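You operate a simulated robot arm through the tools that you are given. There is no shell and no other tool. Be economical: measure what you need, move in short steps, check, and stop when the job is done.

The job below is to be done with a simulated two-armed robot. You get a single attempt, and the scene is never put back.

TASK
Pick up the red cone with one hand, pass it to the other hand and put it on the top of the scale plate. Set down upright: red cone.
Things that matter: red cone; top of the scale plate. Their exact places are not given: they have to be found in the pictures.

Only the result counts: the job must be done as asked and must still hold three seconds after the hand-in. Knocking over, shifting, dropping, spilling or breaking anything else fails it.

THE ROBOT
Two 7-joint arms with three-finger grippers on one trunk, on a base that drives. Base frame: it is fixed to the floor where the robot stands at the start and does not move with it; the origin is under the middle of the robot, x ahead of it, y to its left, z up; the surface under the hand at the start is at about z = 780. Lengths are in mm, angles in rad, forces in N, time in s.
The left shoulder is at the start at [42, 154, 1007], the right one opposite. With the tool pointing down near the work surface each hand reaches from about 240 to 640 mm from the robot's upright axis, wherever it stands, measured 20 degrees to its own side. Places, roughly: top of the scale plate [2200, -400, 1000]. Payload 2.69 kg a hand.
Tool frame (each hand has its own): the origin (TCP) lies between the finger pads and is the grasp point; the fingertips stand 29 mm ahead of it; z points along the fingers, y is the line along which they close. The gripper opens to 120 mm. The gripper's body begins 78 mm behind the TCP.
Orientation is that of the tool frame in the base frame, as a unit quaternion [x, y, z, w]. With the fingers straight down and closing along the base's y, the tool's x points along the base's -x, its y along +y and its z along -z.

THE INTERFACE
- The arms move only by the tool move_arm. It takes "left_steps", "right_steps" or both (then of equal length, played together; a hand with none holds still); each is a list of rows, each a list of 3 entries, a list of its own where there are three numbers: the turn, a rotation vector about the tool's x, y, z in units of 5 degrees (1.0 is 5 degrees), then the shift along the tool's x, y, z in units of 25 mm (1.0 is 25 mm), then the gripper command, from -1 (shut) to 1 (fully open), values between in proportion. In form: [[[ax, ay, az], [x, y, z], jaw], ...]. A call has 1 to 12 rows; each row shifts and turns the commanded pose from where the row before left it, along the tool's axes as they then stand. A call with a number of a shift or a turn outside -1 to 1 is refused whole. Rows are played at 5 a second. More than 50 mm and 0.15 rad between two rows, or a gripper value outside its range, and nothing of the call is played. A pose out of reach is approached as far as the arm can. The call stops where the force on the tool passes 40 N (or 10 N more than at its start, if that is more) or the arm is blocked; 0.2 s more then pass. The fingers move at their own pace and stop on an object; they squeeze with about 31 N. The grip force told is the motor's: it shows also when the fingers shut on nothing. Time passes only in rows, and 0.2 s behind the last, so rows that do not move let the fingers close. The reply holds the time, the measured pose of the TCP, the force on the tool along the base axes, the opening and the grip force, in the units named above and with some noise, with the torque about the TCP (base axes, N m) and any sound that the robot's microphone picked up, and new pictures: "pictures" is both (left out), scene, wrist or none (wrist: the cameras of the hands that moved).
- Cameras (640 x 400 px; columns grow to the right, rows downward): "scene" is now at [145.5, -9.8, 1177.1]; the picture's right is [-0.05, -1.00, 0.00], its down [-0.45, 0.02, -0.89] and it looks along [0.89, -0.05, -0.46] (base axes); focal length 255 px, centre (320, 200). "left" rides on the left gripper at [63, 0, -104] in its tool frame; the picture's right is [0.00, 1.00, 0.00], its down [-0.83, 0.00, -0.56] and it looks along [-0.56, 0.00, 0.83] (tool axes); focal length 275 px, centre (320, 200). "right" rides on the right gripper at [63, 0, -104] in its tool frame; the picture's right is [0.00, 1.00, 0.00], its down [-0.83, 0.00, -0.56] and it looks along [-0.56, 0.00, 0.83] (tool axes); focal length 275 px, centre (320, 200).
- slide_trunk(by): slides the trunk up (or, below 0, down) by that many mm; the arms and the scene camera ride with it, the base frame stays. It gives what a move gives, with no picture.
- roll_base(legs): drives the robot by 1 to 6 legs, each [ahead, left, turn to the left] in mm, mm and rad, along the robot's own axes; the way and the turn of a leg run together, so that a leg with both is an arc; at most 1500 mm and 3.142 rad a leg. The arms and the cameras ride along, it lands a little off, and it stops where it bumps. It gives what a move gives, and a new picture of the scene camera.
- aim_head(pan, tilt): turns the head with the scene camera to pan (to the left, within 1.396 rad either way) and tilt (down, from -0.506 to 1.204), counted from straight ahead of the robot. It gives what a move gives, and a new picture of the scene camera.
- point_at(camera, pixels): for up to 12 pixels [column, row] of the newest picture of that camera ("zoom" is the newest enlarged one), the place [x, y, z] in the base frame of the surface seen there, good to about 3 mm, but the place of the scene camera against the robot may be out by one fixed shift of up to 18 mm in any direction. No time passes.
- enlarge(camera, box): a new picture of the part [left, top, right, bottom] of that camera's present view, enlarged. No time passes.
- sign_off(): hands the job in; it is judged then, once.

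Keep the steps short. Do not move on a guess: measure, check each grasp and each placing, and mend mistakes. In all there are 80 turns and 260 pictures (those below and enlarged ones count). Leave the grippers open and the arms clear of the work at the hand-in unless told otherwise, and finish with a single line.

The tools are called as name(argument=value, ...) on one line, values as JSON. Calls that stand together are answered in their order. move_arm: Moves the arms, as the interface text tells. Its arguments: {"type":"object","properties":{"left_steps":{"type":"array","items":{"type":"array"}},"right_steps":{"type":"array","items":{"type":"array"}},"pictures":{"type":"string","enum":["both","scene","wrist","none"]}},"required":[]} The other tools are called the same way: slide_trunk (by) slides the trunk up or down; roll_base (legs) drives the base; aim_head (pan, tilt) turns the head that bears the scene camera; point_at (camera, pixels) gives the place of the surface under pixels of a picture; enlarge (camera, box) takes an enlarged picture of a part of a camera's view; sign_off () hands the job in.

At the start:

```text
t: 0.0
left_position: [411.9, 184.0, 1064.8]
left_tool_rot: [0.0, 1.0, 0.0, 0.001]
left_ft_force: [0.2, 0.6, -0.1]
left_ft_torque: [0.0, 0.03, -0.01]
left_width: 120.0
left_grasp_force: 0.1
right_position: [312.0, -143.8, 1040.9]
right_tool_rot: [-0.001, 1.0, 0.001, 0.0]
right_ft_force: [0.7, 0.7, -0.6]
right_ft_torque: [-0.02, 0.01, -0.01]
right_width: 120.1
right_grasp_force: 0.1
trunk travel left (down, up): [-375.0, 63.0]
robot x, y, heading: [3.0, -1.1, 0.001]
head pan, tilt: [-0.054, 0.473]
```

scene: 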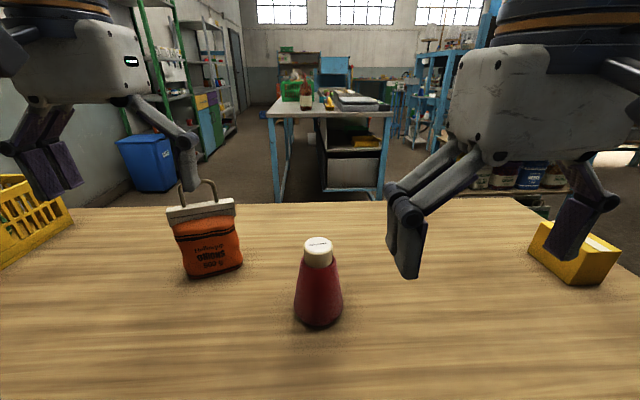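
right: 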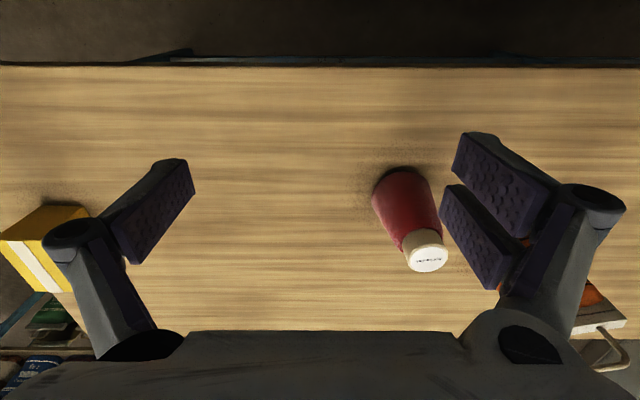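
left: 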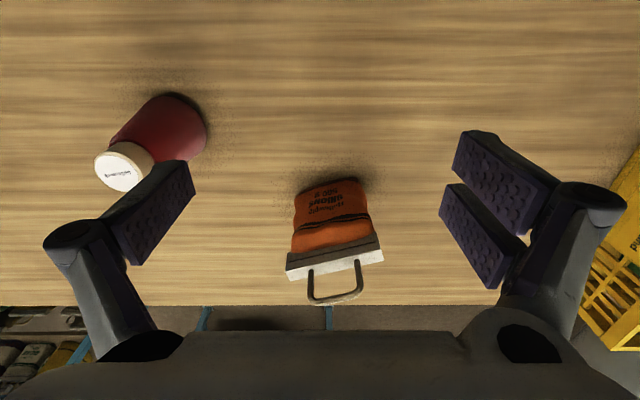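

I see the red cone with a white cap at about (318,285) in the scene view. I'll measure it there and in the hand cameras, and enlarge the far table.

point_at(camera="scene", pixels=[[318, 243], [318, 262], [318, 290], [318, 322], [297, 300], [340, 300], [318, 335], [210, 260], [305, 100], [360, 100]])

point_at(camera="right", pixels=[[428, 258], [405, 185], [385, 200], [410, 215], [360, 260]])

point_at(camera="left", pixels=[[120, 172], [165, 120], [185, 130], [150, 140], [335, 245], [230, 250]])

enlarge(camera="scene", box=[240, 50, 420, 210])

```text
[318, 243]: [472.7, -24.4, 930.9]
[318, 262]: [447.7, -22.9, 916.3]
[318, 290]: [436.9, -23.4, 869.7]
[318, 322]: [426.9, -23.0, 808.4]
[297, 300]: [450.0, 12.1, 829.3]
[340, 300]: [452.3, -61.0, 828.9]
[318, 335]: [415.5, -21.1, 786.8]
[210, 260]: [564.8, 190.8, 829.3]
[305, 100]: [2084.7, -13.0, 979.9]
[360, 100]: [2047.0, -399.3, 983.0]
```

```text
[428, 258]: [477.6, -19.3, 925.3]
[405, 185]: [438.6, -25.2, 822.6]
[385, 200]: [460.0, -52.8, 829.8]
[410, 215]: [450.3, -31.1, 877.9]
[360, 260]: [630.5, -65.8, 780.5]
```

```text
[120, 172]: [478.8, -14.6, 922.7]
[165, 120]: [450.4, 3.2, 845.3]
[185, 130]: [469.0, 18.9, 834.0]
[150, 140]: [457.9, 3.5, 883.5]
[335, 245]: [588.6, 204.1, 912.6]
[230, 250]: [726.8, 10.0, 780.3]
```

```text
2.50 times, centred on (330, 130) of scene
```

zoom: 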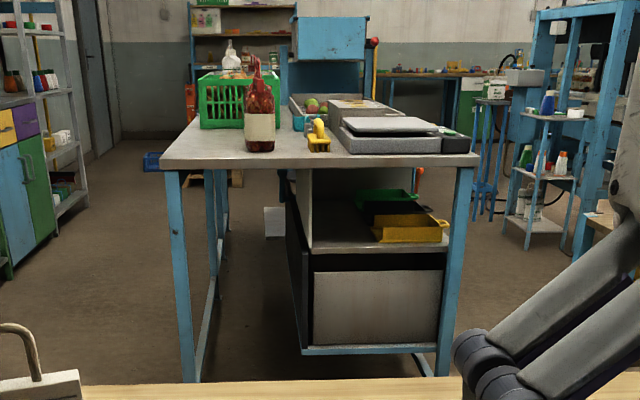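

The cone's axis is near (477,-19), with its base at z 780 and its top near 927. My plan is to take the cone top-down with the right hand, then have the left hand grip its lower body from the side. First I'll bring the right hand over the cone.

move_arm(right_steps=[[[0, 0, 0], [-0.937, 0.709, 0], 1], [[0, 0, 0], [-0.937, 0.709, 0], 1], [[0, 0, 0], [-0.937, 0.709, 0], 1], [[0, 0, 0], [-0.937, 0.709, 0], 1], [[0, 0, 0], [-0.937, 0.709, 0], 1], [[0, 0, 0], [-0.937, 0.709, 0], 1], [[0, 0, 0], [-0.937, 0.709, 0], 1]], pictures="both")

```text
t: 1.6
left_position: [412.0, 185.0, 1063.3]
left_tool_rot: [0.001, 1.0, 0.0, 0.0]
left_ft_force: [0.0, 0.1, 0.2]
left_ft_torque: [-0.01, 0.02, -0.02]
left_width: 119.9
left_grasp_force: 0.1
right_position: [475.7, -20.1, 1042.3]
right_tool_rot: [0.0, 1.0, 0.0, 0.0]
right_ft_force: [0.0, 0.5, 0.5]
right_ft_torque: [-0.02, 0.02, 0.03]
right_width: 120.1
right_grasp_force: 0.1
trunk travel left (down, up): [-375.0, 63.0]
robot x, y, heading: [-0.6, -3.5, -0.0]
head pan, tilt: [-0.054, 0.473]
```

scene: 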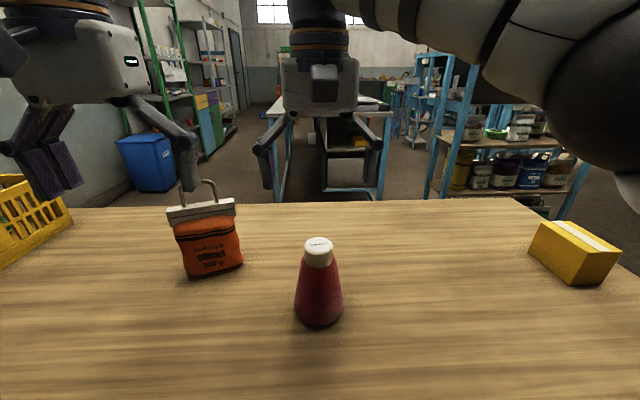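
right: 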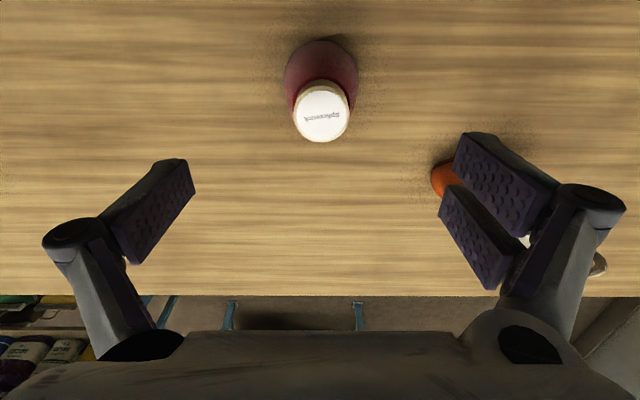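

The cap is now at (321,112) in the right camera. I'll measure its edges and the body.

point_at(camera="right", pixels=[[296, 112], [347, 112], [321, 88], [321, 138], [321, 112], [321, 45], [287, 72], [355, 72], [321, 70]])

enlarge(camera="scene", box=[260, 220, 380, 340])

```text
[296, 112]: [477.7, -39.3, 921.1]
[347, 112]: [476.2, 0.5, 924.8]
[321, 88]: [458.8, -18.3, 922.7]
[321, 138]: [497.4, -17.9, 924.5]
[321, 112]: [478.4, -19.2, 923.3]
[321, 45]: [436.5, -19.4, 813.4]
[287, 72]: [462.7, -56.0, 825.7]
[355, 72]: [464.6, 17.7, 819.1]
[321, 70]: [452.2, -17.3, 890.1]
```

```text
3.33 times, centred on (320, 280) of scene
```

zoom: 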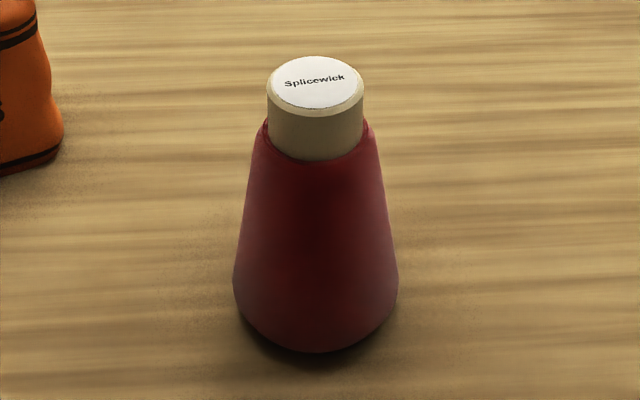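

point_at(camera="zoom", pixels=[[316, 125], [316, 155], [316, 166], [316, 112], [240, 270], [390, 270], [316, 345]])

```text
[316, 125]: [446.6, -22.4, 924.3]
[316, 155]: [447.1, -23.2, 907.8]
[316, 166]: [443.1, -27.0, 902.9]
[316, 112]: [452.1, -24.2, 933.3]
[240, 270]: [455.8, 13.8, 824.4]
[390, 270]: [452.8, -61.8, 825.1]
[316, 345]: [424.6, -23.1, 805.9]
```

The cap spans z 898–924 and is 40 mm wide. I'll lower the right hand to TCP z≈925, so that the tips stop just at the cap's bottom edge.

move_arm(right_steps=[[[0, 0, 0], [-0.1, 0.04, 0.94], 1], [[0, 0, 0], [0, 0, 0.94], 1], [[0, 0, 0], [0, 0, 0.94], 1], [[0, 0, 0], [0, 0, 0.94], 1], [[0, 0, 0], [0, 0, 0.93], 0.4]], pictures="both")

```text
t: 2.8
left_position: [411.9, 185.5, 1063.7]
left_tool_rot: [0.0, 1.0, 0.0, 0.0]
left_ft_force: [0.1, -0.2, -0.2]
left_ft_torque: [-0.04, 0.04, -0.01]
left_width: 120.1
left_grasp_force: 0.0
right_position: [478.4, -20.0, 925.5]
right_tool_rot: [0.0, 1.0, 0.0, 0.001]
right_ft_force: [-0.9, -0.5, 0.1]
right_ft_torque: [0.0, -0.03, 0.0]
right_width: 83.8
right_grasp_force: 0.0
trunk travel left (down, up): [-375.0, 63.0]
robot x, y, heading: [-2.4, 0.3, 0.002]
head pan, tilt: [-0.054, 0.473]
```

scene: 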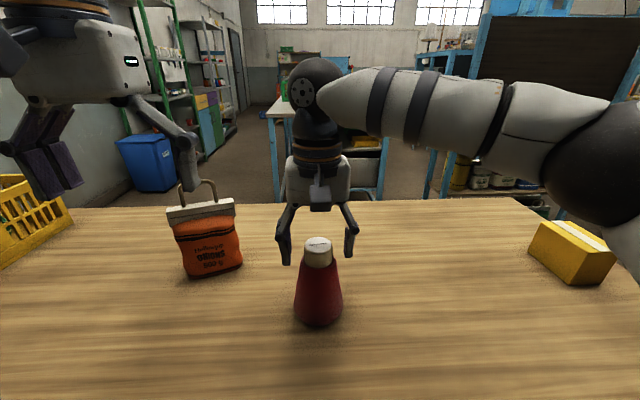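
right: 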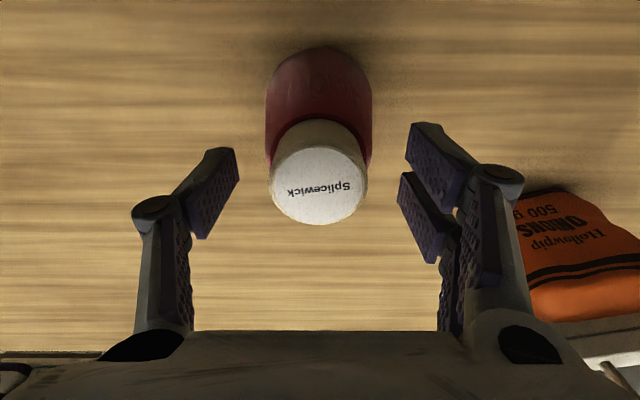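

The cap sits centred between the pads. I'll close the gripper and hold.

move_arm(right_steps=[[[0, 0, 0], [0, 0, 0], 0], [[0, 0, 0], [0, 0, 0], -0.4], [[0, 0, 0], [0, 0, 0], -1], [[0, 0, 0], [0, 0, 0], -1], [[0, 0, 0], [0, 0, 0], -1]], pictures="both")

```text
t: 4.0
left_position: [412.5, 184.3, 1064.3]
left_tool_rot: [0.001, 1.0, 0.0, 0.0]
left_ft_force: [-0.9, 1.0, -1.3]
left_ft_torque: [-0.02, 0.0, -0.06]
left_width: 120.1
left_grasp_force: 0.0
right_position: [477.4, -17.3, 926.3]
right_tool_rot: [0.0, 1.0, 0.0, 0.0]
right_ft_force: [-0.1, -0.5, -1.5]
right_ft_torque: [0.0, -0.04, -0.01]
right_width: 45.2
right_grasp_force: 30.7
trunk travel left (down, up): [-375.0, 63.0]
robot x, y, heading: [0.3, -0.4, -0.005]
head pan, tilt: [-0.054, 0.473]
```

scene: 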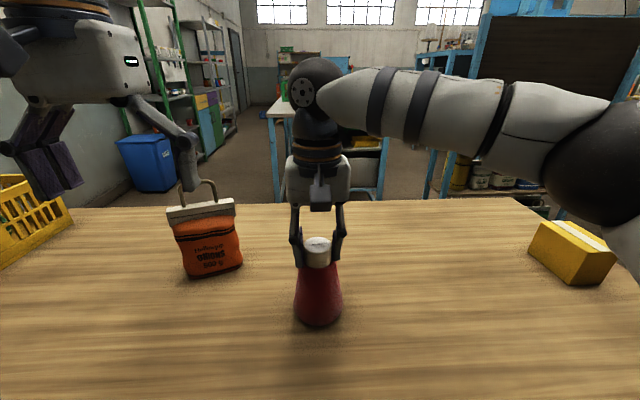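
right: 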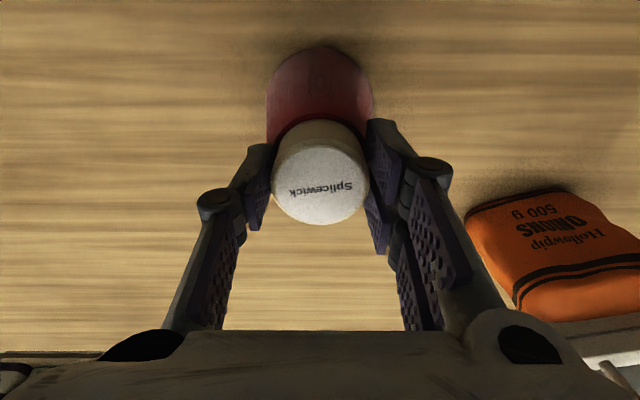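

The grip is good: width 45, force 31 N. Next I'll lift 150 mm straight up.

move_arm(right_steps=[[[0, 0, 0], [0, 0, -0.5], -1], [[0, 0, 0], [0, 0, -1], -1], [[0, 0, 0], [0, 0, -1], -1], [[0, 0, 0], [0, 0, -1], -1], [[0, 0, 0], [0, 0, -1], -1], [[0, 0, 0], [0, 0, -1], -1], [[0, 0, 0], [0, 0, -0.5], -1]], pictures="both")

```text
t: 5.6
left_position: [411.5, 185.4, 1064.8]
left_tool_rot: [0.0, 1.0, 0.001, 0.0]
left_ft_force: [0.3, -0.2, 0.3]
left_ft_torque: [0.03, 0.01, -0.05]
left_width: 120.1
left_grasp_force: 0.1
right_position: [477.8, -18.8, 1076.1]
right_tool_rot: [0.0, 1.0, 0.001, 0.001]
right_ft_force: [-0.6, -0.1, 0.5]
right_ft_torque: [0.01, 0.0, -0.01]
right_width: 0.0
right_grasp_force: 28.6
trunk travel left (down, up): [-375.0, 63.0]
robot x, y, heading: [1.7, -0.0, 0.004]
head pan, tilt: [-0.054, 0.473]
```

scene: 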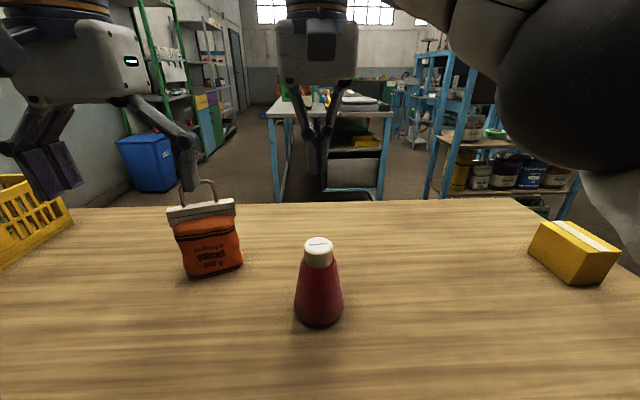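
right: 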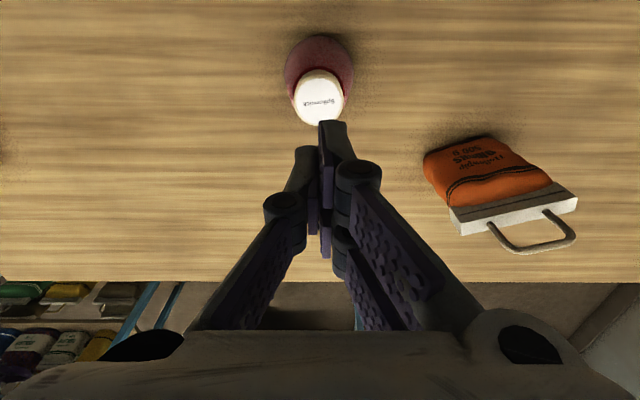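

The reading shows width 0: the fingers slipped off and the cone stays standing where it was. A width of 45 means the tips were pinching the red shoulder rather than the 40 mm cap. I'll open, then grip the cap a bit higher; first I'm checking where the cone stands.

move_arm(right_steps=[[[0, 0, 0], [0, 0, 0], 0.5], [[0, 0, 0], [0, 0, 0], 0.5], [[0, 0, 0], [0, 0, 0.6], 0.5]], pictures="wrist")

enlarge(camera="right", box=[260, 20, 380, 140])

```text
t: 6.4
left_position: [411.7, 184.0, 1064.9]
left_tool_rot: [-0.001, 1.0, 0.001, 0.0]
left_ft_force: [0.5, -0.2, -0.8]
left_ft_torque: [0.04, -0.02, 0.02]
left_width: 119.9
left_grasp_force: 0.1
right_position: [479.9, -19.8, 1059.4]
right_tool_rot: [0.001, 1.0, -0.001, 0.0]
right_ft_force: [-0.8, 0.5, -0.4]
right_ft_torque: [-0.01, 0.0, 0.0]
right_width: 89.8
right_grasp_force: 0.1
trunk travel left (down, up): [-375.0, 63.0]
robot x, y, heading: [-2.0, -0.3, 0.001]
head pan, tilt: [-0.054, 0.473]
```

right: 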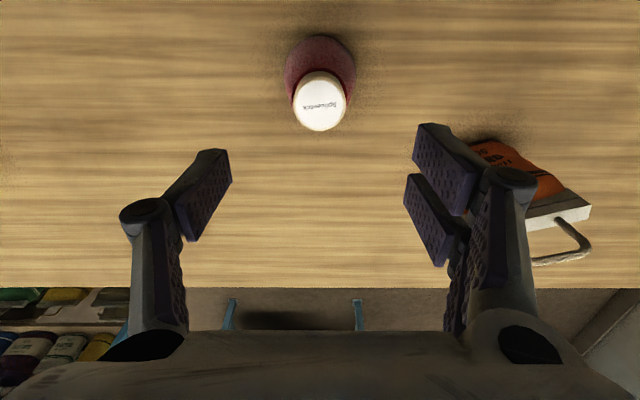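

```text
3.33 times, centred on (320, 80) of right
```

zoom: 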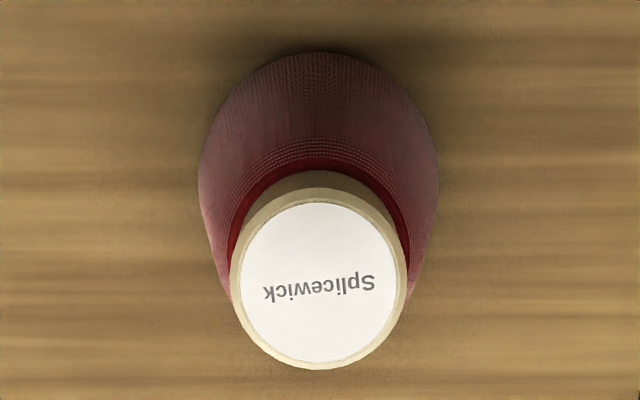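

point_at(camera="zoom", pixels=[[233, 275], [405, 275], [319, 204], [319, 362], [319, 280], [319, 195], [319, 178], [319, 165], [319, 150], [232, 230], [410, 230]])

```text
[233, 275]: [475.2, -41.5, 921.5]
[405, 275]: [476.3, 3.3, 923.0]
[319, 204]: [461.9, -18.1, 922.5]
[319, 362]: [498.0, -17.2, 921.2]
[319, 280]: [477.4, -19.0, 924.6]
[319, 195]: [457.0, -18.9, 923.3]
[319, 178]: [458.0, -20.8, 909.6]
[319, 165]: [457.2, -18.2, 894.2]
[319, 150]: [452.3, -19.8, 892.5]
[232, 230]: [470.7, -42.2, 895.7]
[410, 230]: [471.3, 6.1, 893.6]
```

The cap is really about 44 mm wide with its bottom at z≈896, so the first grip was on the cap but slipped. I'll go back to the same grip and lift slowly in small steps, watching the force to learn the weight and friction.

move_arm(right_steps=[[[0, 0, 0], [0.08, 0.03, 0.9], 0.5], [[0, 0, 0], [0, 0, 0.9], 0.5], [[0, 0, 0], [0, 0, 0.9], 0.5], [[0, 0, 0], [0, 0, 0.9], 0.5], [[0, 0, 0], [0, 0, 0.9], 0.5], [[0, 0, 0], [0, 0, 0.84], 0.3], [[0, 0, 0], [0, 0, 0], -1], [[0, 0, 0], [0, 0, 0], -1], [[0, 0, 0], [0, 0, 0], -1], [[0, 0, 0], [0, 0, 0], -1]], pictures="wrist")

move_arm(right_steps=[[[0, 0, 0], [0, 0, -0.08], -1], [[0, 0, 0], [0, 0, -0.08], -1]], pictures="wrist")

```text
t: 8.6
left_position: [412.2, 185.0, 1063.9]
left_tool_rot: [0.0, 1.0, 0.0, 0.0]
left_ft_force: [0.0, -0.5, -0.3]
left_ft_torque: [-0.02, -0.05, 0.01]
left_width: 120.0
left_grasp_force: 0.1
right_position: [477.5, -19.0, 925.6]
right_tool_rot: [0.0, 1.0, 0.0, -0.001]
right_ft_force: [0.0, -0.9, 0.6]
right_ft_torque: [0.03, -0.08, -0.04]
right_width: 44.9
right_grasp_force: 30.4
trunk travel left (down, up): [-375.0, 63.0]
robot x, y, heading: [0.3, 0.8, 0.001]
head pan, tilt: [-0.054, 0.473]
```

right: 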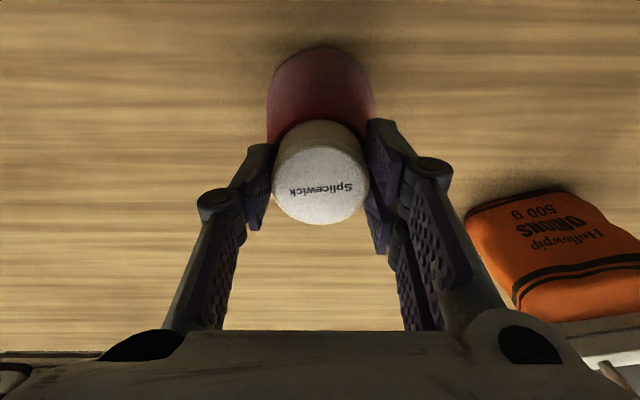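

```text
t: 9.2
left_position: [412.0, 184.8, 1063.3]
left_tool_rot: [0.0, 1.0, 0.001, 0.0]
left_ft_force: [0.1, -0.3, -0.1]
left_ft_torque: [0.0, 0.0, 0.03]
left_width: 120.0
left_grasp_force: 0.1
right_position: [477.9, -18.6, 931.0]
right_tool_rot: [0.0, 1.0, 0.001, 0.0]
right_ft_force: [1.3, -0.4, -1.9]
right_ft_torque: [-0.02, 0.01, -0.01]
right_width: 45.0
right_grasp_force: 30.8
trunk travel left (down, up): [-375.0, 63.0]
robot x, y, heading: [-2.2, 0.3, 0.001]
head pan, tilt: [-0.054, 0.473]
```

right: 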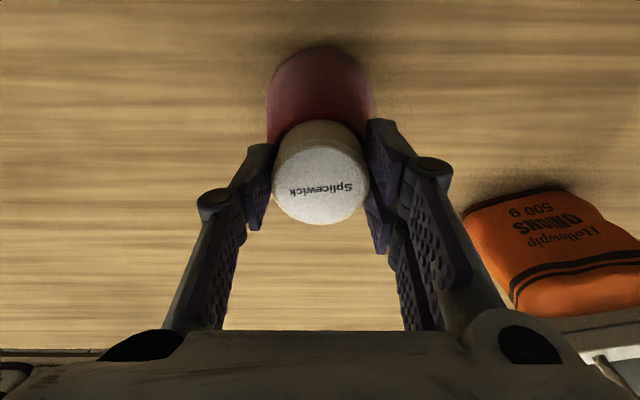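

The cone has kept its place relative to the fingers after about 5 mm of lift. I'll continue slowly.

move_arm(right_steps=[[[0, 0, 0], [0, 0, -0.15], -1], [[0, 0, 0], [0, 0, -0.2], -1], [[0, 0, 0], [0, 0, -0.2], -1], [[0, 0, 0], [0, 0, -0.2], -1]], pictures="both")

```text
t: 10.2
left_position: [411.5, 184.4, 1063.4]
left_tool_rot: [0.0, 1.0, -0.001, 0.0]
left_ft_force: [-0.9, 0.4, 0.0]
left_ft_torque: [0.01, 0.0, 0.0]
left_width: 120.1
left_grasp_force: 0.0
right_position: [477.6, -19.3, 950.0]
right_tool_rot: [0.0, 1.0, 0.0, 0.0]
right_ft_force: [-0.1, -0.1, -1.7]
right_ft_torque: [0.0, 0.03, -0.02]
right_width: 45.0
right_grasp_force: 30.9
trunk travel left (down, up): [-375.0, 63.0]
robot x, y, heading: [-0.0, 2.9, 0.003]
head pan, tilt: [-0.054, 0.473]
```

scene: 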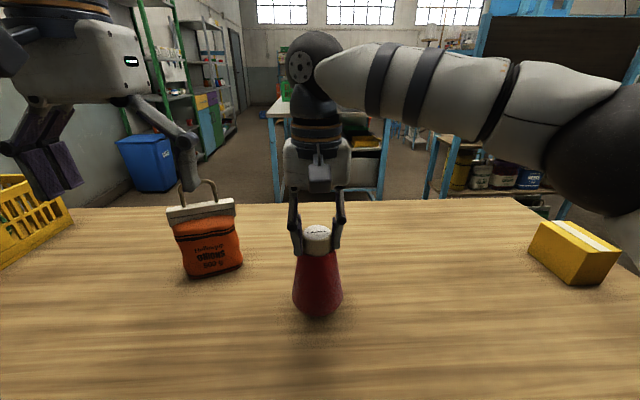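
right: 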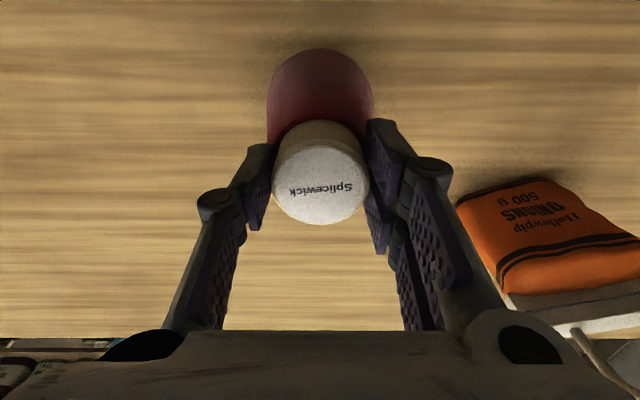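

It's lifting cleanly and is light, about 2 N. I'll keep raising it gently.

move_arm(right_steps=[[[0, 0, 0], [0, 0, -0.25], -1], [[0, 0, 0], [0, 0, -0.3], -1], [[0, 0, 0], [0, 0, -0.3], -1], [[0, 0, 0], [0, 0, -0.35], -1], [[0, 0, 0], [0, 0, -0.4], -1], [[0, 0, 0], [0, 0, -0.4], -1], [[0, 0, 0], [0, 0, -0.4], -1], [[0, 0, 0], [0, 0, -0.4], -1], [[0, 0, 0], [0, 0, -0.4], -1], [[0, 0, 0], [0, 0, -0.4], -1], [[0, 0, 0], [0, 0, -0.4], -1], [[0, 0, 0], [0, 0, -0.3], -1]], pictures="both")

```text
t: 12.8
left_position: [412.3, 184.8, 1063.0]
left_tool_rot: [0.0, 1.0, 0.0, 0.0]
left_ft_force: [0.8, -0.3, 0.4]
left_ft_torque: [-0.02, -0.01, 0.0]
left_width: 120.1
left_grasp_force: 0.0
right_position: [477.3, -19.6, 1058.1]
right_tool_rot: [-0.001, 1.0, -0.001, 0.0]
right_ft_force: [0.2, -0.2, -1.8]
right_ft_torque: [0.02, 0.0, 0.0]
right_width: 44.7
right_grasp_force: 30.7
trunk travel left (down, up): [-375.0, 63.0]
robot x, y, heading: [-1.5, 2.5, -0.007]
head pan, tilt: [-0.054, 0.473]
```

scene: 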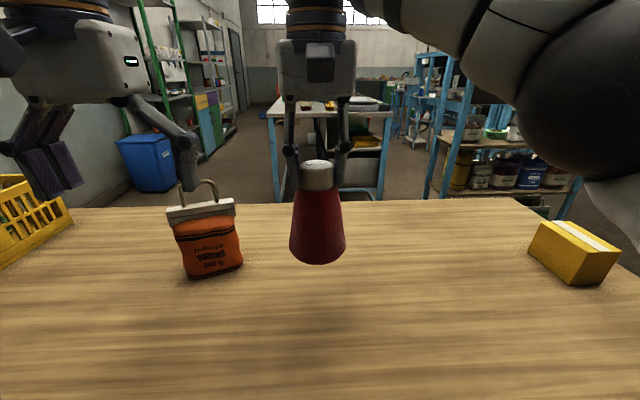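
right: 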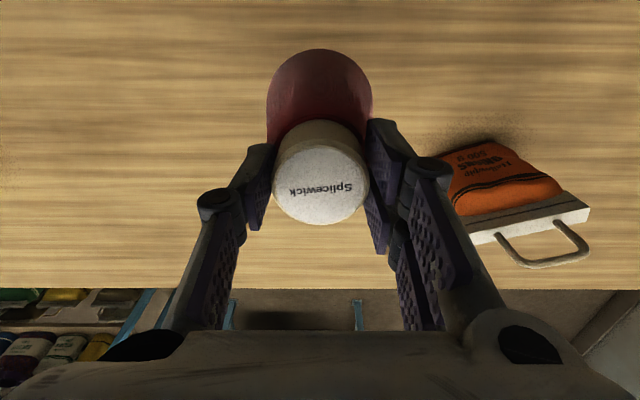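

The cone is held firmly, with its base at about z 912. Next I'll turn the left hand so that its fingers point to base -y with the camera up (a 120° turn), done in place.

move_arm(left_steps=[[[0.866, 0.866, -0.866], [0, 0, 0], 1], [[0.866, 0.866, -0.866], [0, 0, 0], 1], [[0.866, 0.866, -0.866], [0, 0, 0], 1], [[0.866, 0.866, -0.866], [0, 0, 0], 1], [[0.866, 0.866, -0.866], [0, 0, 0], 1], [[0.866, 0.866, -0.866], [0, 0, 0], 1], [[0.866, 0.866, -0.866], [0, 0, 0], 1], [[0.866, 0.866, -0.866], [0, 0, 0], 1]], pictures="scene")

move_arm(left_steps=[[[0.866, 0.866, -0.866], [0, 0, 0], 1], [[0.866, 0.866, -0.866], [0, 0, 0], 1], [[0.866, 0.866, -0.866], [0, 0, 0], 1], [[0.866, 0.866, -0.866], [0, 0, 0], 1], [[0.866, 0.866, -0.866], [0, 0, 0], 1], [[0.866, 0.866, -0.866], [0, 0, 0], 1], [[0.866, 0.866, -0.866], [0, 0, 0], 1], [[0.866, 0.866, -0.866], [0, 0, 0], 1]], pictures="both")

```text
t: 14.6
left_position: [411.6, 184.9, 1064.3]
left_tool_rot: [-0.289, 0.866, -0.288, -0.289]
left_ft_force: [-0.7, -0.3, -1.1]
left_ft_torque: [-0.03, -0.02, -0.03]
left_width: 120.0
left_grasp_force: 0.0
right_position: [477.7, -19.0, 1058.1]
right_tool_rot: [0.0, 1.0, 0.0, 0.0]
right_ft_force: [-0.3, 0.2, -2.0]
right_ft_torque: [0.01, 0.02, -0.02]
right_width: 45.0
right_grasp_force: 31.0
trunk travel left (down, up): [-375.0, 63.0]
robot x, y, heading: [-1.2, 2.8, 0.004]
head pan, tilt: [-0.054, 0.473]
```

scene: 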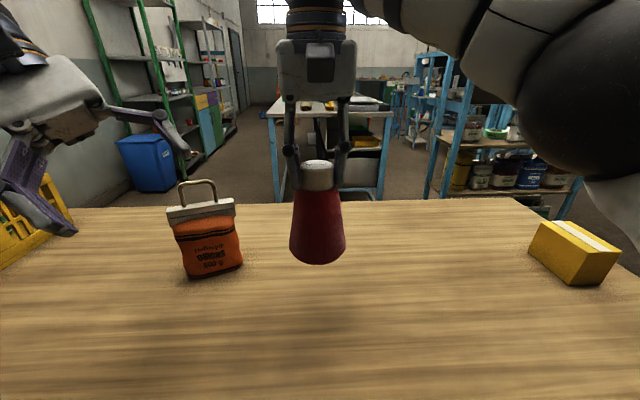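

```text
t: 16.4
left_position: [411.0, 184.8, 1064.5]
left_tool_rot: [0.5, -0.499, 0.5, 0.5]
left_ft_force: [-0.2, 0.3, -0.8]
left_ft_torque: [-0.02, 0.0, 0.01]
left_width: 120.0
left_grasp_force: 0.0
right_position: [477.1, -18.1, 1059.3]
right_tool_rot: [0.001, 1.0, 0.0, 0.0]
right_ft_force: [-0.5, 0.0, -1.3]
right_ft_torque: [0.0, 0.0, 0.01]
right_width: 44.7
right_grasp_force: 31.1
trunk travel left (down, up): [-375.0, 63.0]
robot x, y, heading: [2.3, -1.6, -0.006]
head pan, tilt: [-0.054, 0.473]
```

scene: 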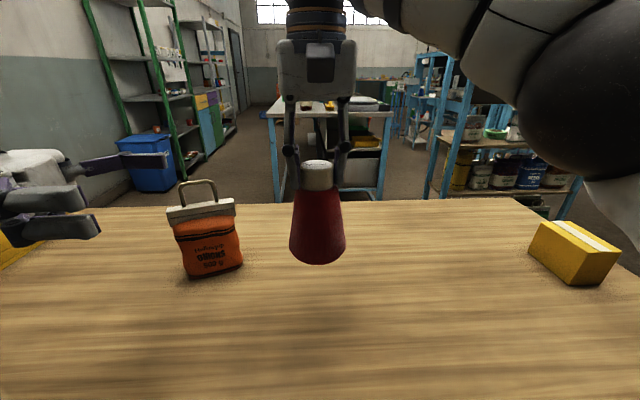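
left: 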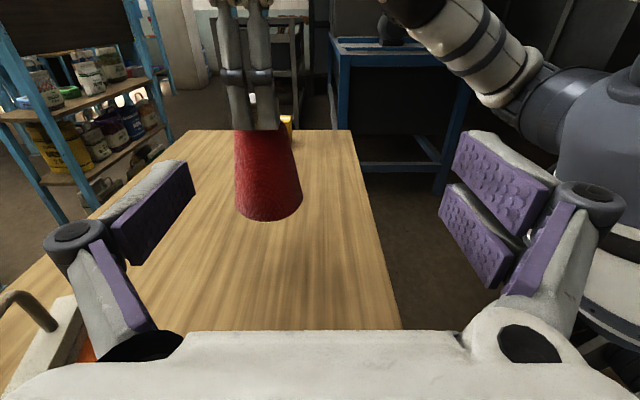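

The left hand now points -y. I'll measure the cone's bottom and sides, and the bag's top, in the left camera, to set the grip height and clearance.

point_at(camera="left", pixels=[[240, 200], [298, 200], [268, 218], [268, 190], [237, 150], [290, 150], [265, 135], [35, 310], [60, 320]])

point_at(camera="scene", pixels=[[318, 262], [318, 240], [290, 245], [345, 245], [200, 181], [185, 215], [230, 205]])

enlarge(camera="left", box=[200, 80, 340, 230])

```text
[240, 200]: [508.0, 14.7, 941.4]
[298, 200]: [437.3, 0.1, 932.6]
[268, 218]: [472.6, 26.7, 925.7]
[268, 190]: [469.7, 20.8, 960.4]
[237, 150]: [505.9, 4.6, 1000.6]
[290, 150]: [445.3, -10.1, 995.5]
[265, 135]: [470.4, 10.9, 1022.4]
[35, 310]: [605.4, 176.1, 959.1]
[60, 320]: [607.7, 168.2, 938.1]
```

```text
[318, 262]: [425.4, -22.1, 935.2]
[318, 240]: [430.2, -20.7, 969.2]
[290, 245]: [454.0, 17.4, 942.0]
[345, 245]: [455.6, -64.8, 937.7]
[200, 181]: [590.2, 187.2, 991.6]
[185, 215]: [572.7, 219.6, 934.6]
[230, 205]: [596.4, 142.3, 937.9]
```

```text
2.67 times, centred on (270, 155) of left
```

zoom: 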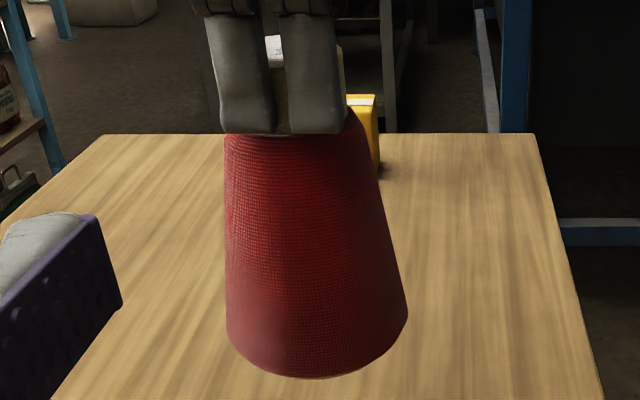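

The taper is about 9° per side and the cone is roughly 82 mm wide at 42 mm above its base. The bag's handle reaches z≈980 at x≈600, so I'll shift the cone to about (440,-49), raise it 30 mm, and bring the left hand to its stand-by line.

move_arm(right_steps=[[[0, 0, 0], [0.185, -0.15, -0.15], -1], [[0, 0, 0], [0.185, -0.15, -0.15], -1], [[0, 0, 0], [0.185, -0.15, -0.15], -1], [[0, 0, 0], [0.185, -0.15, -0.15], -1], [[0, 0, 0], [0.185, -0.15, -0.15], -1], [[0, 0, 0], [0.185, -0.15, -0.15], -1], [[0, 0, 0], [0.185, -0.15, -0.15], -1], [[0, 0, 0], [0.185, -0.15, -0.15], -1]], left_steps=[[[0, 0, 0], [-0.4, -0.145, 0], 1], [[0, 0, 0], [-0.4, -0.145, 0], 1], [[0, 0, 0], [-0.4, -0.145, 0], 1], [[0, 0, 0], [-0.4, -0.145, 0], 1], [[0, 0, 0], [-0.4, -0.145, 0], 1], [[0, 0, 0], [-0.4, -0.145, 0], 1], [[0, 0, 0], [-0.4, -0.145, 0], 1], [[0, 0, 0], [-0.4, -0.145, 0], 1]], pictures="both")

```text
t: 18.2
left_position: [442.2, 184.9, 983.4]
left_tool_rot: [0.5, -0.5, 0.5, 0.5]
left_ft_force: [-0.9, -0.1, 0.3]
left_ft_torque: [0.03, -0.03, -0.02]
left_width: 120.1
left_grasp_force: 0.0
right_position: [439.9, -50.7, 1088.2]
right_tool_rot: [0.0, 1.0, 0.0, 0.0]
right_ft_force: [-0.5, 0.7, -2.1]
right_ft_torque: [-0.02, -0.01, 0.02]
right_width: 45.0
right_grasp_force: 31.2
trunk travel left (down, up): [-375.0, 63.0]
robot x, y, heading: [0.3, -0.4, -0.0]
head pan, tilt: [-0.054, 0.473]
```

scene: 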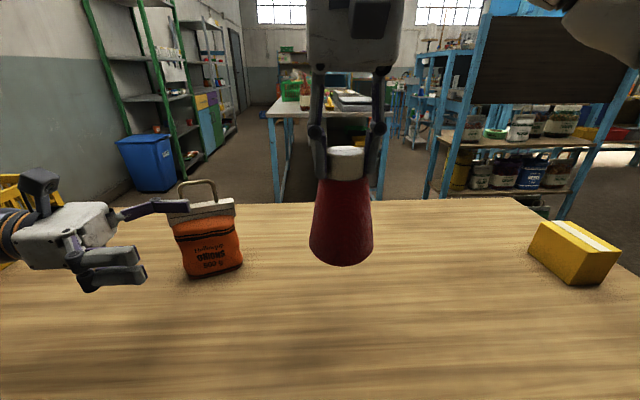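
right: 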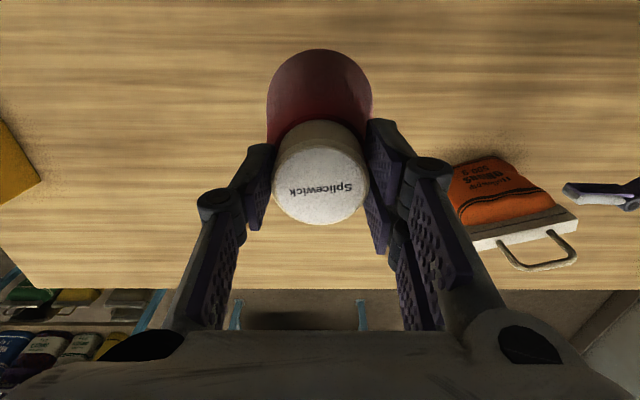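
left: 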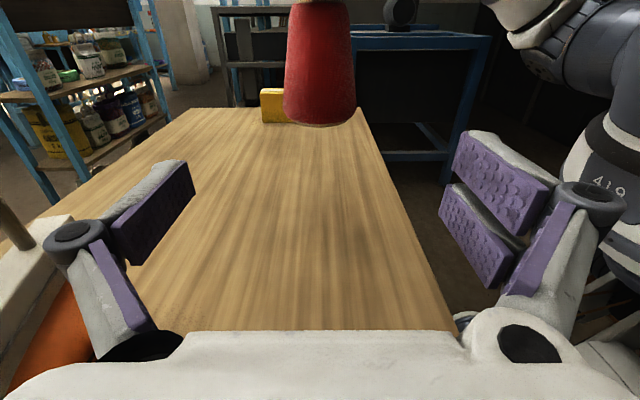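

The left hand is now level with the cone's lower body. I'll bring it 140 mm toward the cone and check the straddle.

move_arm(left_steps=[[[0, 0, 0], [0, 0, 0.8], 1], [[0, 0, 0], [0, 0, 0.8], 1], [[0, 0, 0], [0, 0, 0.8], 1], [[0, 0, 0], [0, 0, 0.8], 1], [[0, 0, 0], [0, 0, 0.8], 1], [[0, 0, 0], [0, 0, 0.8], 1], [[0, 0, 0], [0, 0, 0.8], 1]], pictures="both")

```text
t: 19.8
left_position: [442.4, 43.3, 984.6]
left_tool_rot: [-0.5, 0.5, -0.5, -0.5]
left_ft_force: [-0.4, -0.9, 1.2]
left_ft_torque: [-0.04, 0.01, 0.0]
left_width: 119.6
left_grasp_force: 0.0
right_position: [440.4, -49.4, 1087.0]
right_tool_rot: [0.0, 1.0, 0.0, 0.0]
right_ft_force: [-0.7, -0.3, -1.5]
right_ft_torque: [0.02, 0.0, 0.0]
right_width: 45.0
right_grasp_force: 30.6
trunk travel left (down, up): [-375.0, 63.0]
robot x, y, heading: [1.2, -1.3, 0.003]
head pan, tilt: [-0.054, 0.473]
```

scene: 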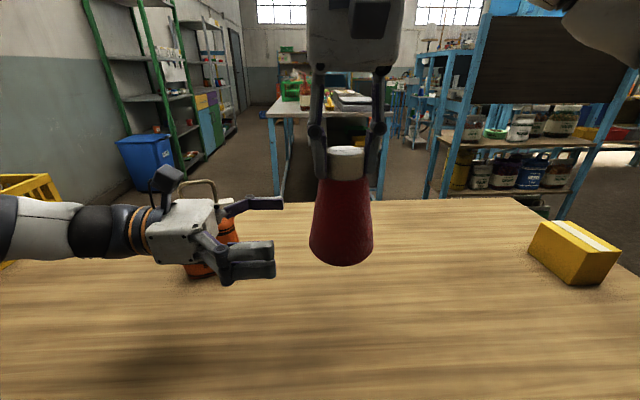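
left: 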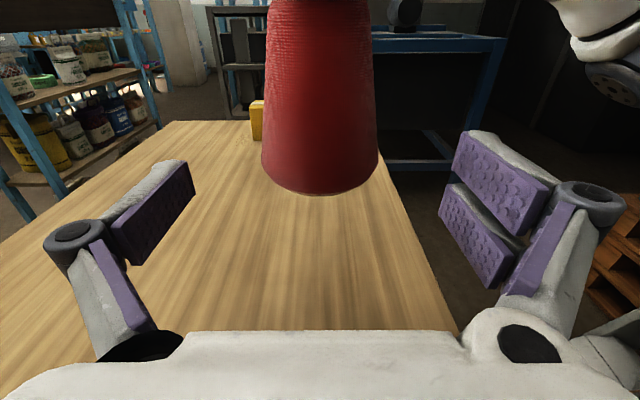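

The cone is centred between the left fingers at column 319. I'll advance the remaining 93 mm.

move_arm(left_steps=[[[0, 0, 0], [0, 0, 0.62], 1], [[0, 0, 0], [0, 0, 0.62], 1], [[0, 0, 0], [0, 0, 0.62], 1], [[0, 0, 0], [0, 0, 0.62], 1], [[0, 0, 0], [0, 0, 0.62], 1], [[0, 0, 0], [0, 0, 0.62], 1]], pictures="both")

```text
t: 21.2
left_position: [441.1, -53.0, 983.8]
left_tool_rot: [0.499, -0.5, 0.5, 0.501]
left_ft_force: [0.2, -1.0, 1.0]
left_ft_torque: [-0.01, -0.02, 0.0]
left_width: 119.8
left_grasp_force: 0.0
right_position: [438.4, -49.9, 1087.8]
right_tool_rot: [0.0, 1.0, 0.0, 0.0]
right_ft_force: [0.1, 0.2, -1.2]
right_ft_torque: [-0.02, -0.01, -0.04]
right_width: 44.8
right_grasp_force: 31.0
trunk travel left (down, up): [-375.0, 63.0]
robot x, y, heading: [1.1, 0.1, -0.003]
head pan, tilt: [-0.054, 0.473]
```

scene: 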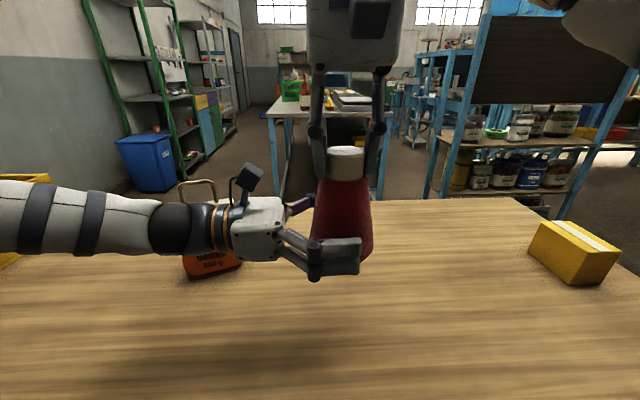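
left: 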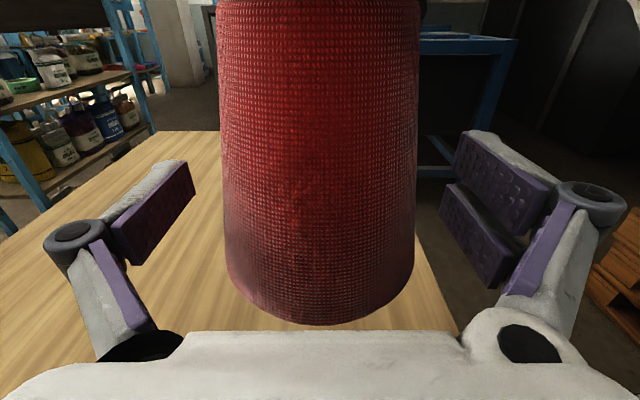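

Straddled. I'll close the left fingers while the right hand keeps its hold.

move_arm(left_steps=[[[0, 0, 0], [0, 0, 0], 0.6], [[0, 0, 0], [0, 0, 0], 0.4], [[0, 0, 0], [0, 0, 0], 0], [[0, 0, 0], [0, 0, 0], -1], [[0, 0, 0], [0, 0, 0], -1], [[0, 0, 0], [0, 0, 0], -1]], pictures="both")

```text
t: 22.6
left_position: [441.5, -52.6, 985.1]
left_tool_rot: [-0.499, 0.501, -0.5, -0.5]
left_ft_force: [-4.8, 2.6, -0.2]
left_ft_torque: [-0.05, 0.15, -0.03]
left_width: 80.9
left_grasp_force: 31.5
right_position: [439.8, -49.1, 1087.8]
right_tool_rot: [0.001, 1.0, 0.0, 0.001]
right_ft_force: [5.0, -2.9, -0.3]
right_ft_torque: [-0.27, -0.7, 0.06]
right_width: 45.0
right_grasp_force: 30.8
trunk travel left (down, up): [-375.0, 63.0]
robot x, y, heading: [2.1, -1.6, -0.002]
head pan, tilt: [-0.054, 0.473]
```

scene: 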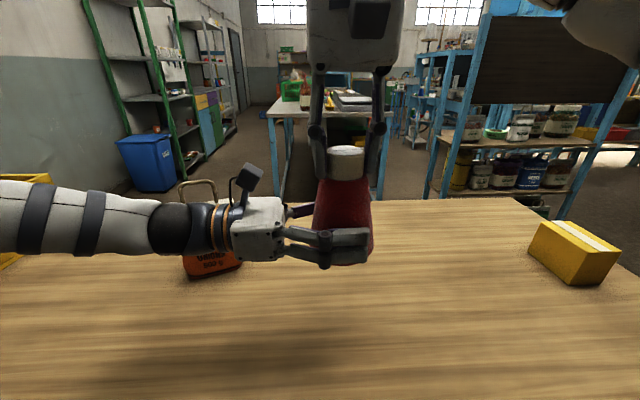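
left: 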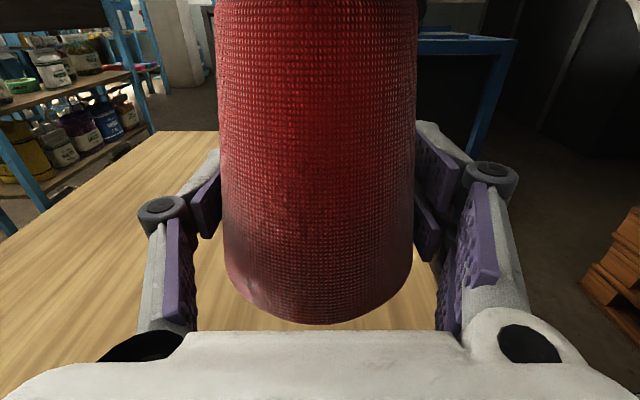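

The left grip reads 80.9 mm and 31.5 N. I'll open the right fingers just a little in steps, and see whether the left hand holds the cone.

move_arm(right_steps=[[[0, 0, 0], [0, 0, 0], -0.22], [[0, 0, 0], [0, 0, 0], -0.1], [[0, 0, 0], [0, 0, 0], 0]], left_steps=[[[0, 0, 0], [0, 0, 0], -1], [[0, 0, 0], [0, 0, 0], -1], [[0, 0, 0], [0, 0, 0], -1]], pictures="both")

```text
t: 23.4
left_position: [442.1, -51.5, 983.9]
left_tool_rot: [-0.5, 0.5, -0.5, -0.5]
left_ft_force: [0.4, -0.2, 0.5]
left_ft_torque: [-0.03, -0.01, -0.02]
left_width: 80.6
left_grasp_force: 30.7
right_position: [439.7, -49.8, 1088.1]
right_tool_rot: [0.0, 1.0, 0.001, 0.0]
right_ft_force: [0.5, 0.3, -0.2]
right_ft_torque: [-0.03, -0.02, 0.02]
right_width: 59.9
right_grasp_force: 0.0
trunk travel left (down, up): [-375.0, 63.0]
robot x, y, heading: [-0.9, -1.1, 0.001]
head pan, tilt: [-0.054, 0.473]
```

scene: 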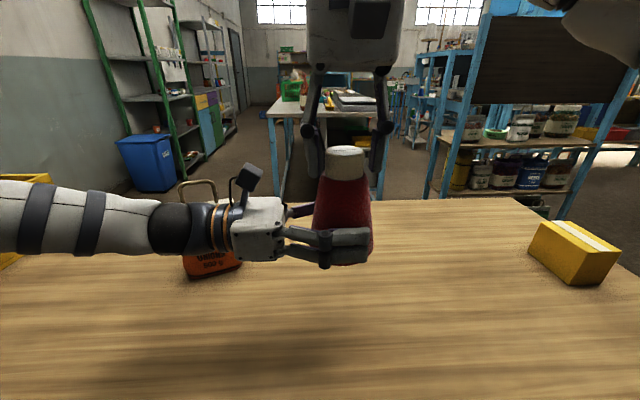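
right: 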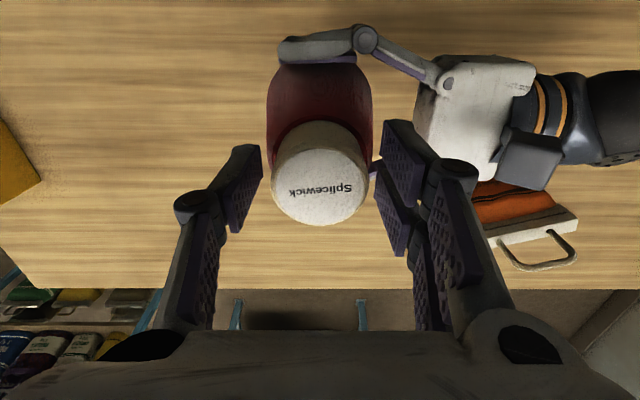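
left: 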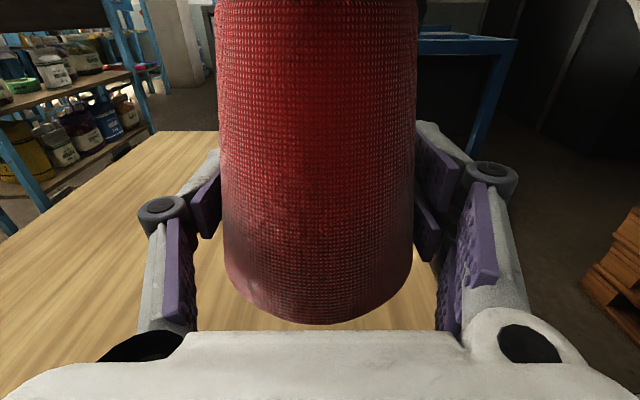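

The left hand holds the cone upright on its own. I'll raise the right hand straight up and clear, then pull it back to the right.

move_arm(right_steps=[[[0, 0, 0], [0, 0, -0.6], 0.1], [[0, 0, 0], [0, 0, -0.8], 0.1], [[0, 0, 0], [0, 0, -0.8], 0.2], [[0, 0, 0], [0, 0, -0.8], 0.2], [[0, 0, 0], [0.6, -1, 0], 0.2], [[0, 0, 0], [0.6, -1, 0], 0.2], [[0, 0, 0], [0.6, -1, 0], 0.2], [[0, 0, 0], [0.6, -1, 0], 0.2], [[0, 0, 0], [0.6, -1, 0], 0.2], [[0, 0, 0], [0.6, -1, 0], 0.2], [[0, 0, 0], [0.6, -1, 0], 0.2], [[0, 0, 0], [0.6, -1, 0], 0.2]], pictures="scene")

```text
t: 26.0
left_position: [441.3, -52.1, 985.6]
left_tool_rot: [0.5, -0.5, 0.5, 0.5]
left_ft_force: [-0.4, 0.6, 0.5]
left_ft_torque: [0.01, 0.04, -0.02]
left_width: 80.9
left_grasp_force: 31.4
right_position: [329.3, -234.2, 1104.0]
right_tool_rot: [0.0, 1.0, 0.0, 0.001]
right_ft_force: [-0.3, 0.5, -0.4]
right_ft_torque: [0.01, 0.04, 0.0]
right_width: 72.1
right_grasp_force: 0.1
right hand out of reach, approached as far as the arm can: row 3, 4, 11, 12
trunk travel left (down, up): [-375.0, 63.0]
robot x, y, heading: [0.7, -1.6, -0.0]
head pan, tilt: [-0.054, 0.473]
```

scene: 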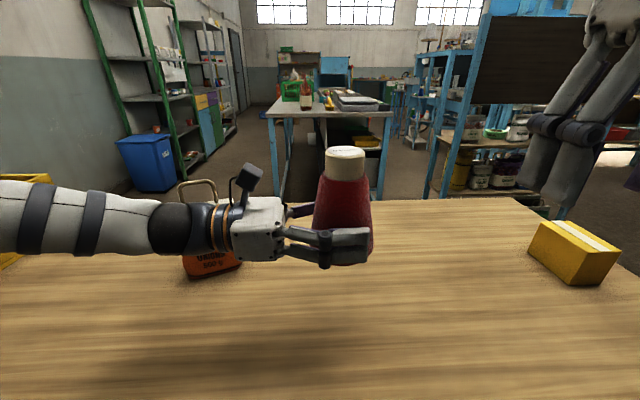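

The right hand could not rise as far as commanded, so I'm checking that the cone did not shift or tilt. I'll enlarge the view and take measurements.

enlarge(camera="scene", box=[260, 120, 430, 290])

point_at(camera="scene", pixels=[[345, 151], [330, 165], [361, 165], [345, 190], [345, 262], [530, 198], [630, 275], [70, 207], [300, 203], [270, 110], [390, 110], [285, 195]])

aim_head(pan=-0.9, tilt=0.5)

```text
2.35 times, centred on (345, 205) of scene
```

zoom: 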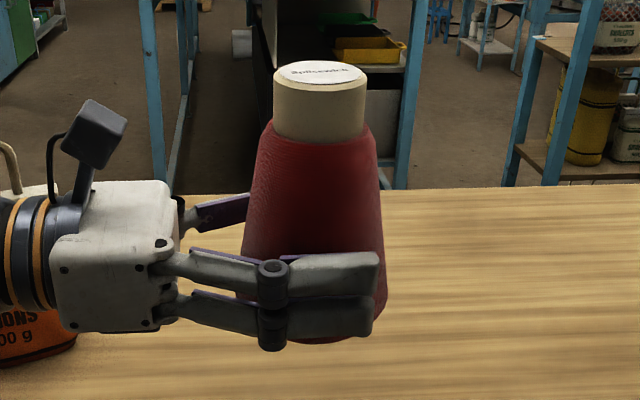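

```text
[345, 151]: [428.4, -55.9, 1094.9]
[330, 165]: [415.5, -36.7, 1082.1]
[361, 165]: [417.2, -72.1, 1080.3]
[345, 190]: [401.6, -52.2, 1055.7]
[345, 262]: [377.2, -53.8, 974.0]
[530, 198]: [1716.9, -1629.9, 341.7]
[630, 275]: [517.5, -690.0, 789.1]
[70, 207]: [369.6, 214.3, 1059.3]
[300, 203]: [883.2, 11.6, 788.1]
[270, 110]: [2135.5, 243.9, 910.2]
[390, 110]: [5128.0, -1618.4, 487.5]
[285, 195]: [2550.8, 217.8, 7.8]
```

```text
t: 27.2
left_position: [441.2, -51.2, 984.0]
left_tool_rot: [0.5, -0.5, 0.501, 0.499]
left_ft_force: [0.4, -0.7, -0.1]
left_ft_torque: [-0.01, -0.01, -0.01]
left_width: 80.6
left_grasp_force: 31.0
right_position: [329.3, -234.6, 1105.6]
right_tool_rot: [0.001, 1.0, 0.001, 0.001]
right_ft_force: [0.4, -0.1, -0.2]
right_ft_torque: [0.03, 0.0, -0.02]
right_width: 71.9
right_grasp_force: 0.0
trunk travel left (down, up): [-375.0, 63.0]
robot x, y, heading: [-0.1, -0.8, 0.003]
head pan, tilt: [-0.901, 0.499]
```

scene: 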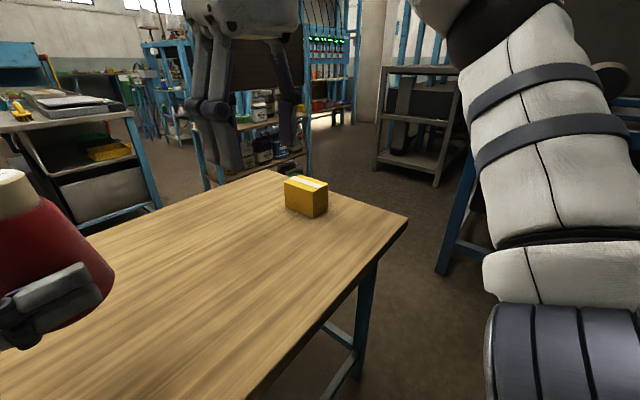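

The cone is upright and steady in the left hand. I need a drive route around the bench, so I'm measuring the table corners and the obstacles to the right.

point_at(camera="scene", pixels=[[268, 172], [404, 219], [245, 395], [440, 270], [380, 165], [300, 165], [440, 185], [215, 185], [150, 205], [350, 180], [420, 330], [330, 125]])

aim_head(pan=0.9, tilt=0.5)

```text
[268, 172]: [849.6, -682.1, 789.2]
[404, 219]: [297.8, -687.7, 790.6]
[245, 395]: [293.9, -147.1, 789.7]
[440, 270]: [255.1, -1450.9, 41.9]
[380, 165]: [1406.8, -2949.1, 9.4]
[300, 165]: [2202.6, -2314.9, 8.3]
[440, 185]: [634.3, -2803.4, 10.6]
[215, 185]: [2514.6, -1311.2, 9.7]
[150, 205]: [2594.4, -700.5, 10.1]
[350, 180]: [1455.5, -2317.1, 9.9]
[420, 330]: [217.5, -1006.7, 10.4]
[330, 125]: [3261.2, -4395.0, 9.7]
```

```text
t: 29.0
left_position: [441.8, -50.9, 984.4]
left_tool_rot: [0.5, -0.5, 0.5, 0.5]
left_ft_force: [-0.6, -0.1, 0.4]
left_ft_torque: [0.01, -0.02, 0.0]
left_width: 80.7
left_grasp_force: 31.4
right_position: [329.2, -233.7, 1104.9]
right_tool_rot: [0.001, 1.0, 0.001, 0.001]
right_ft_force: [-0.7, -0.4, 0.6]
right_ft_torque: [-0.01, 0.02, 0.0]
right_width: 72.0
right_grasp_force: 0.0
trunk travel left (down, up): [-375.0, 63.0]
robot x, y, heading: [-2.3, -0.7, -0.002]
head pan, tilt: [0.901, 0.499]
```

scene: 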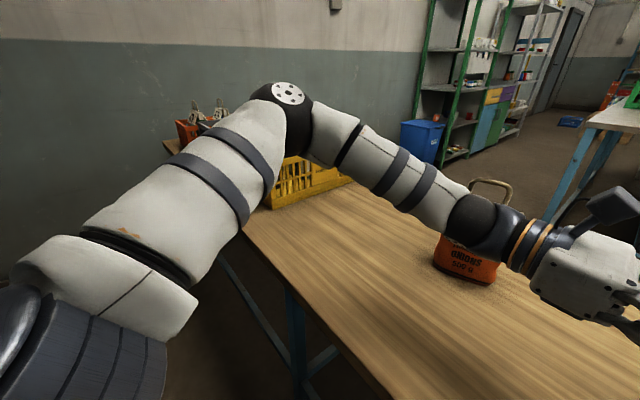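

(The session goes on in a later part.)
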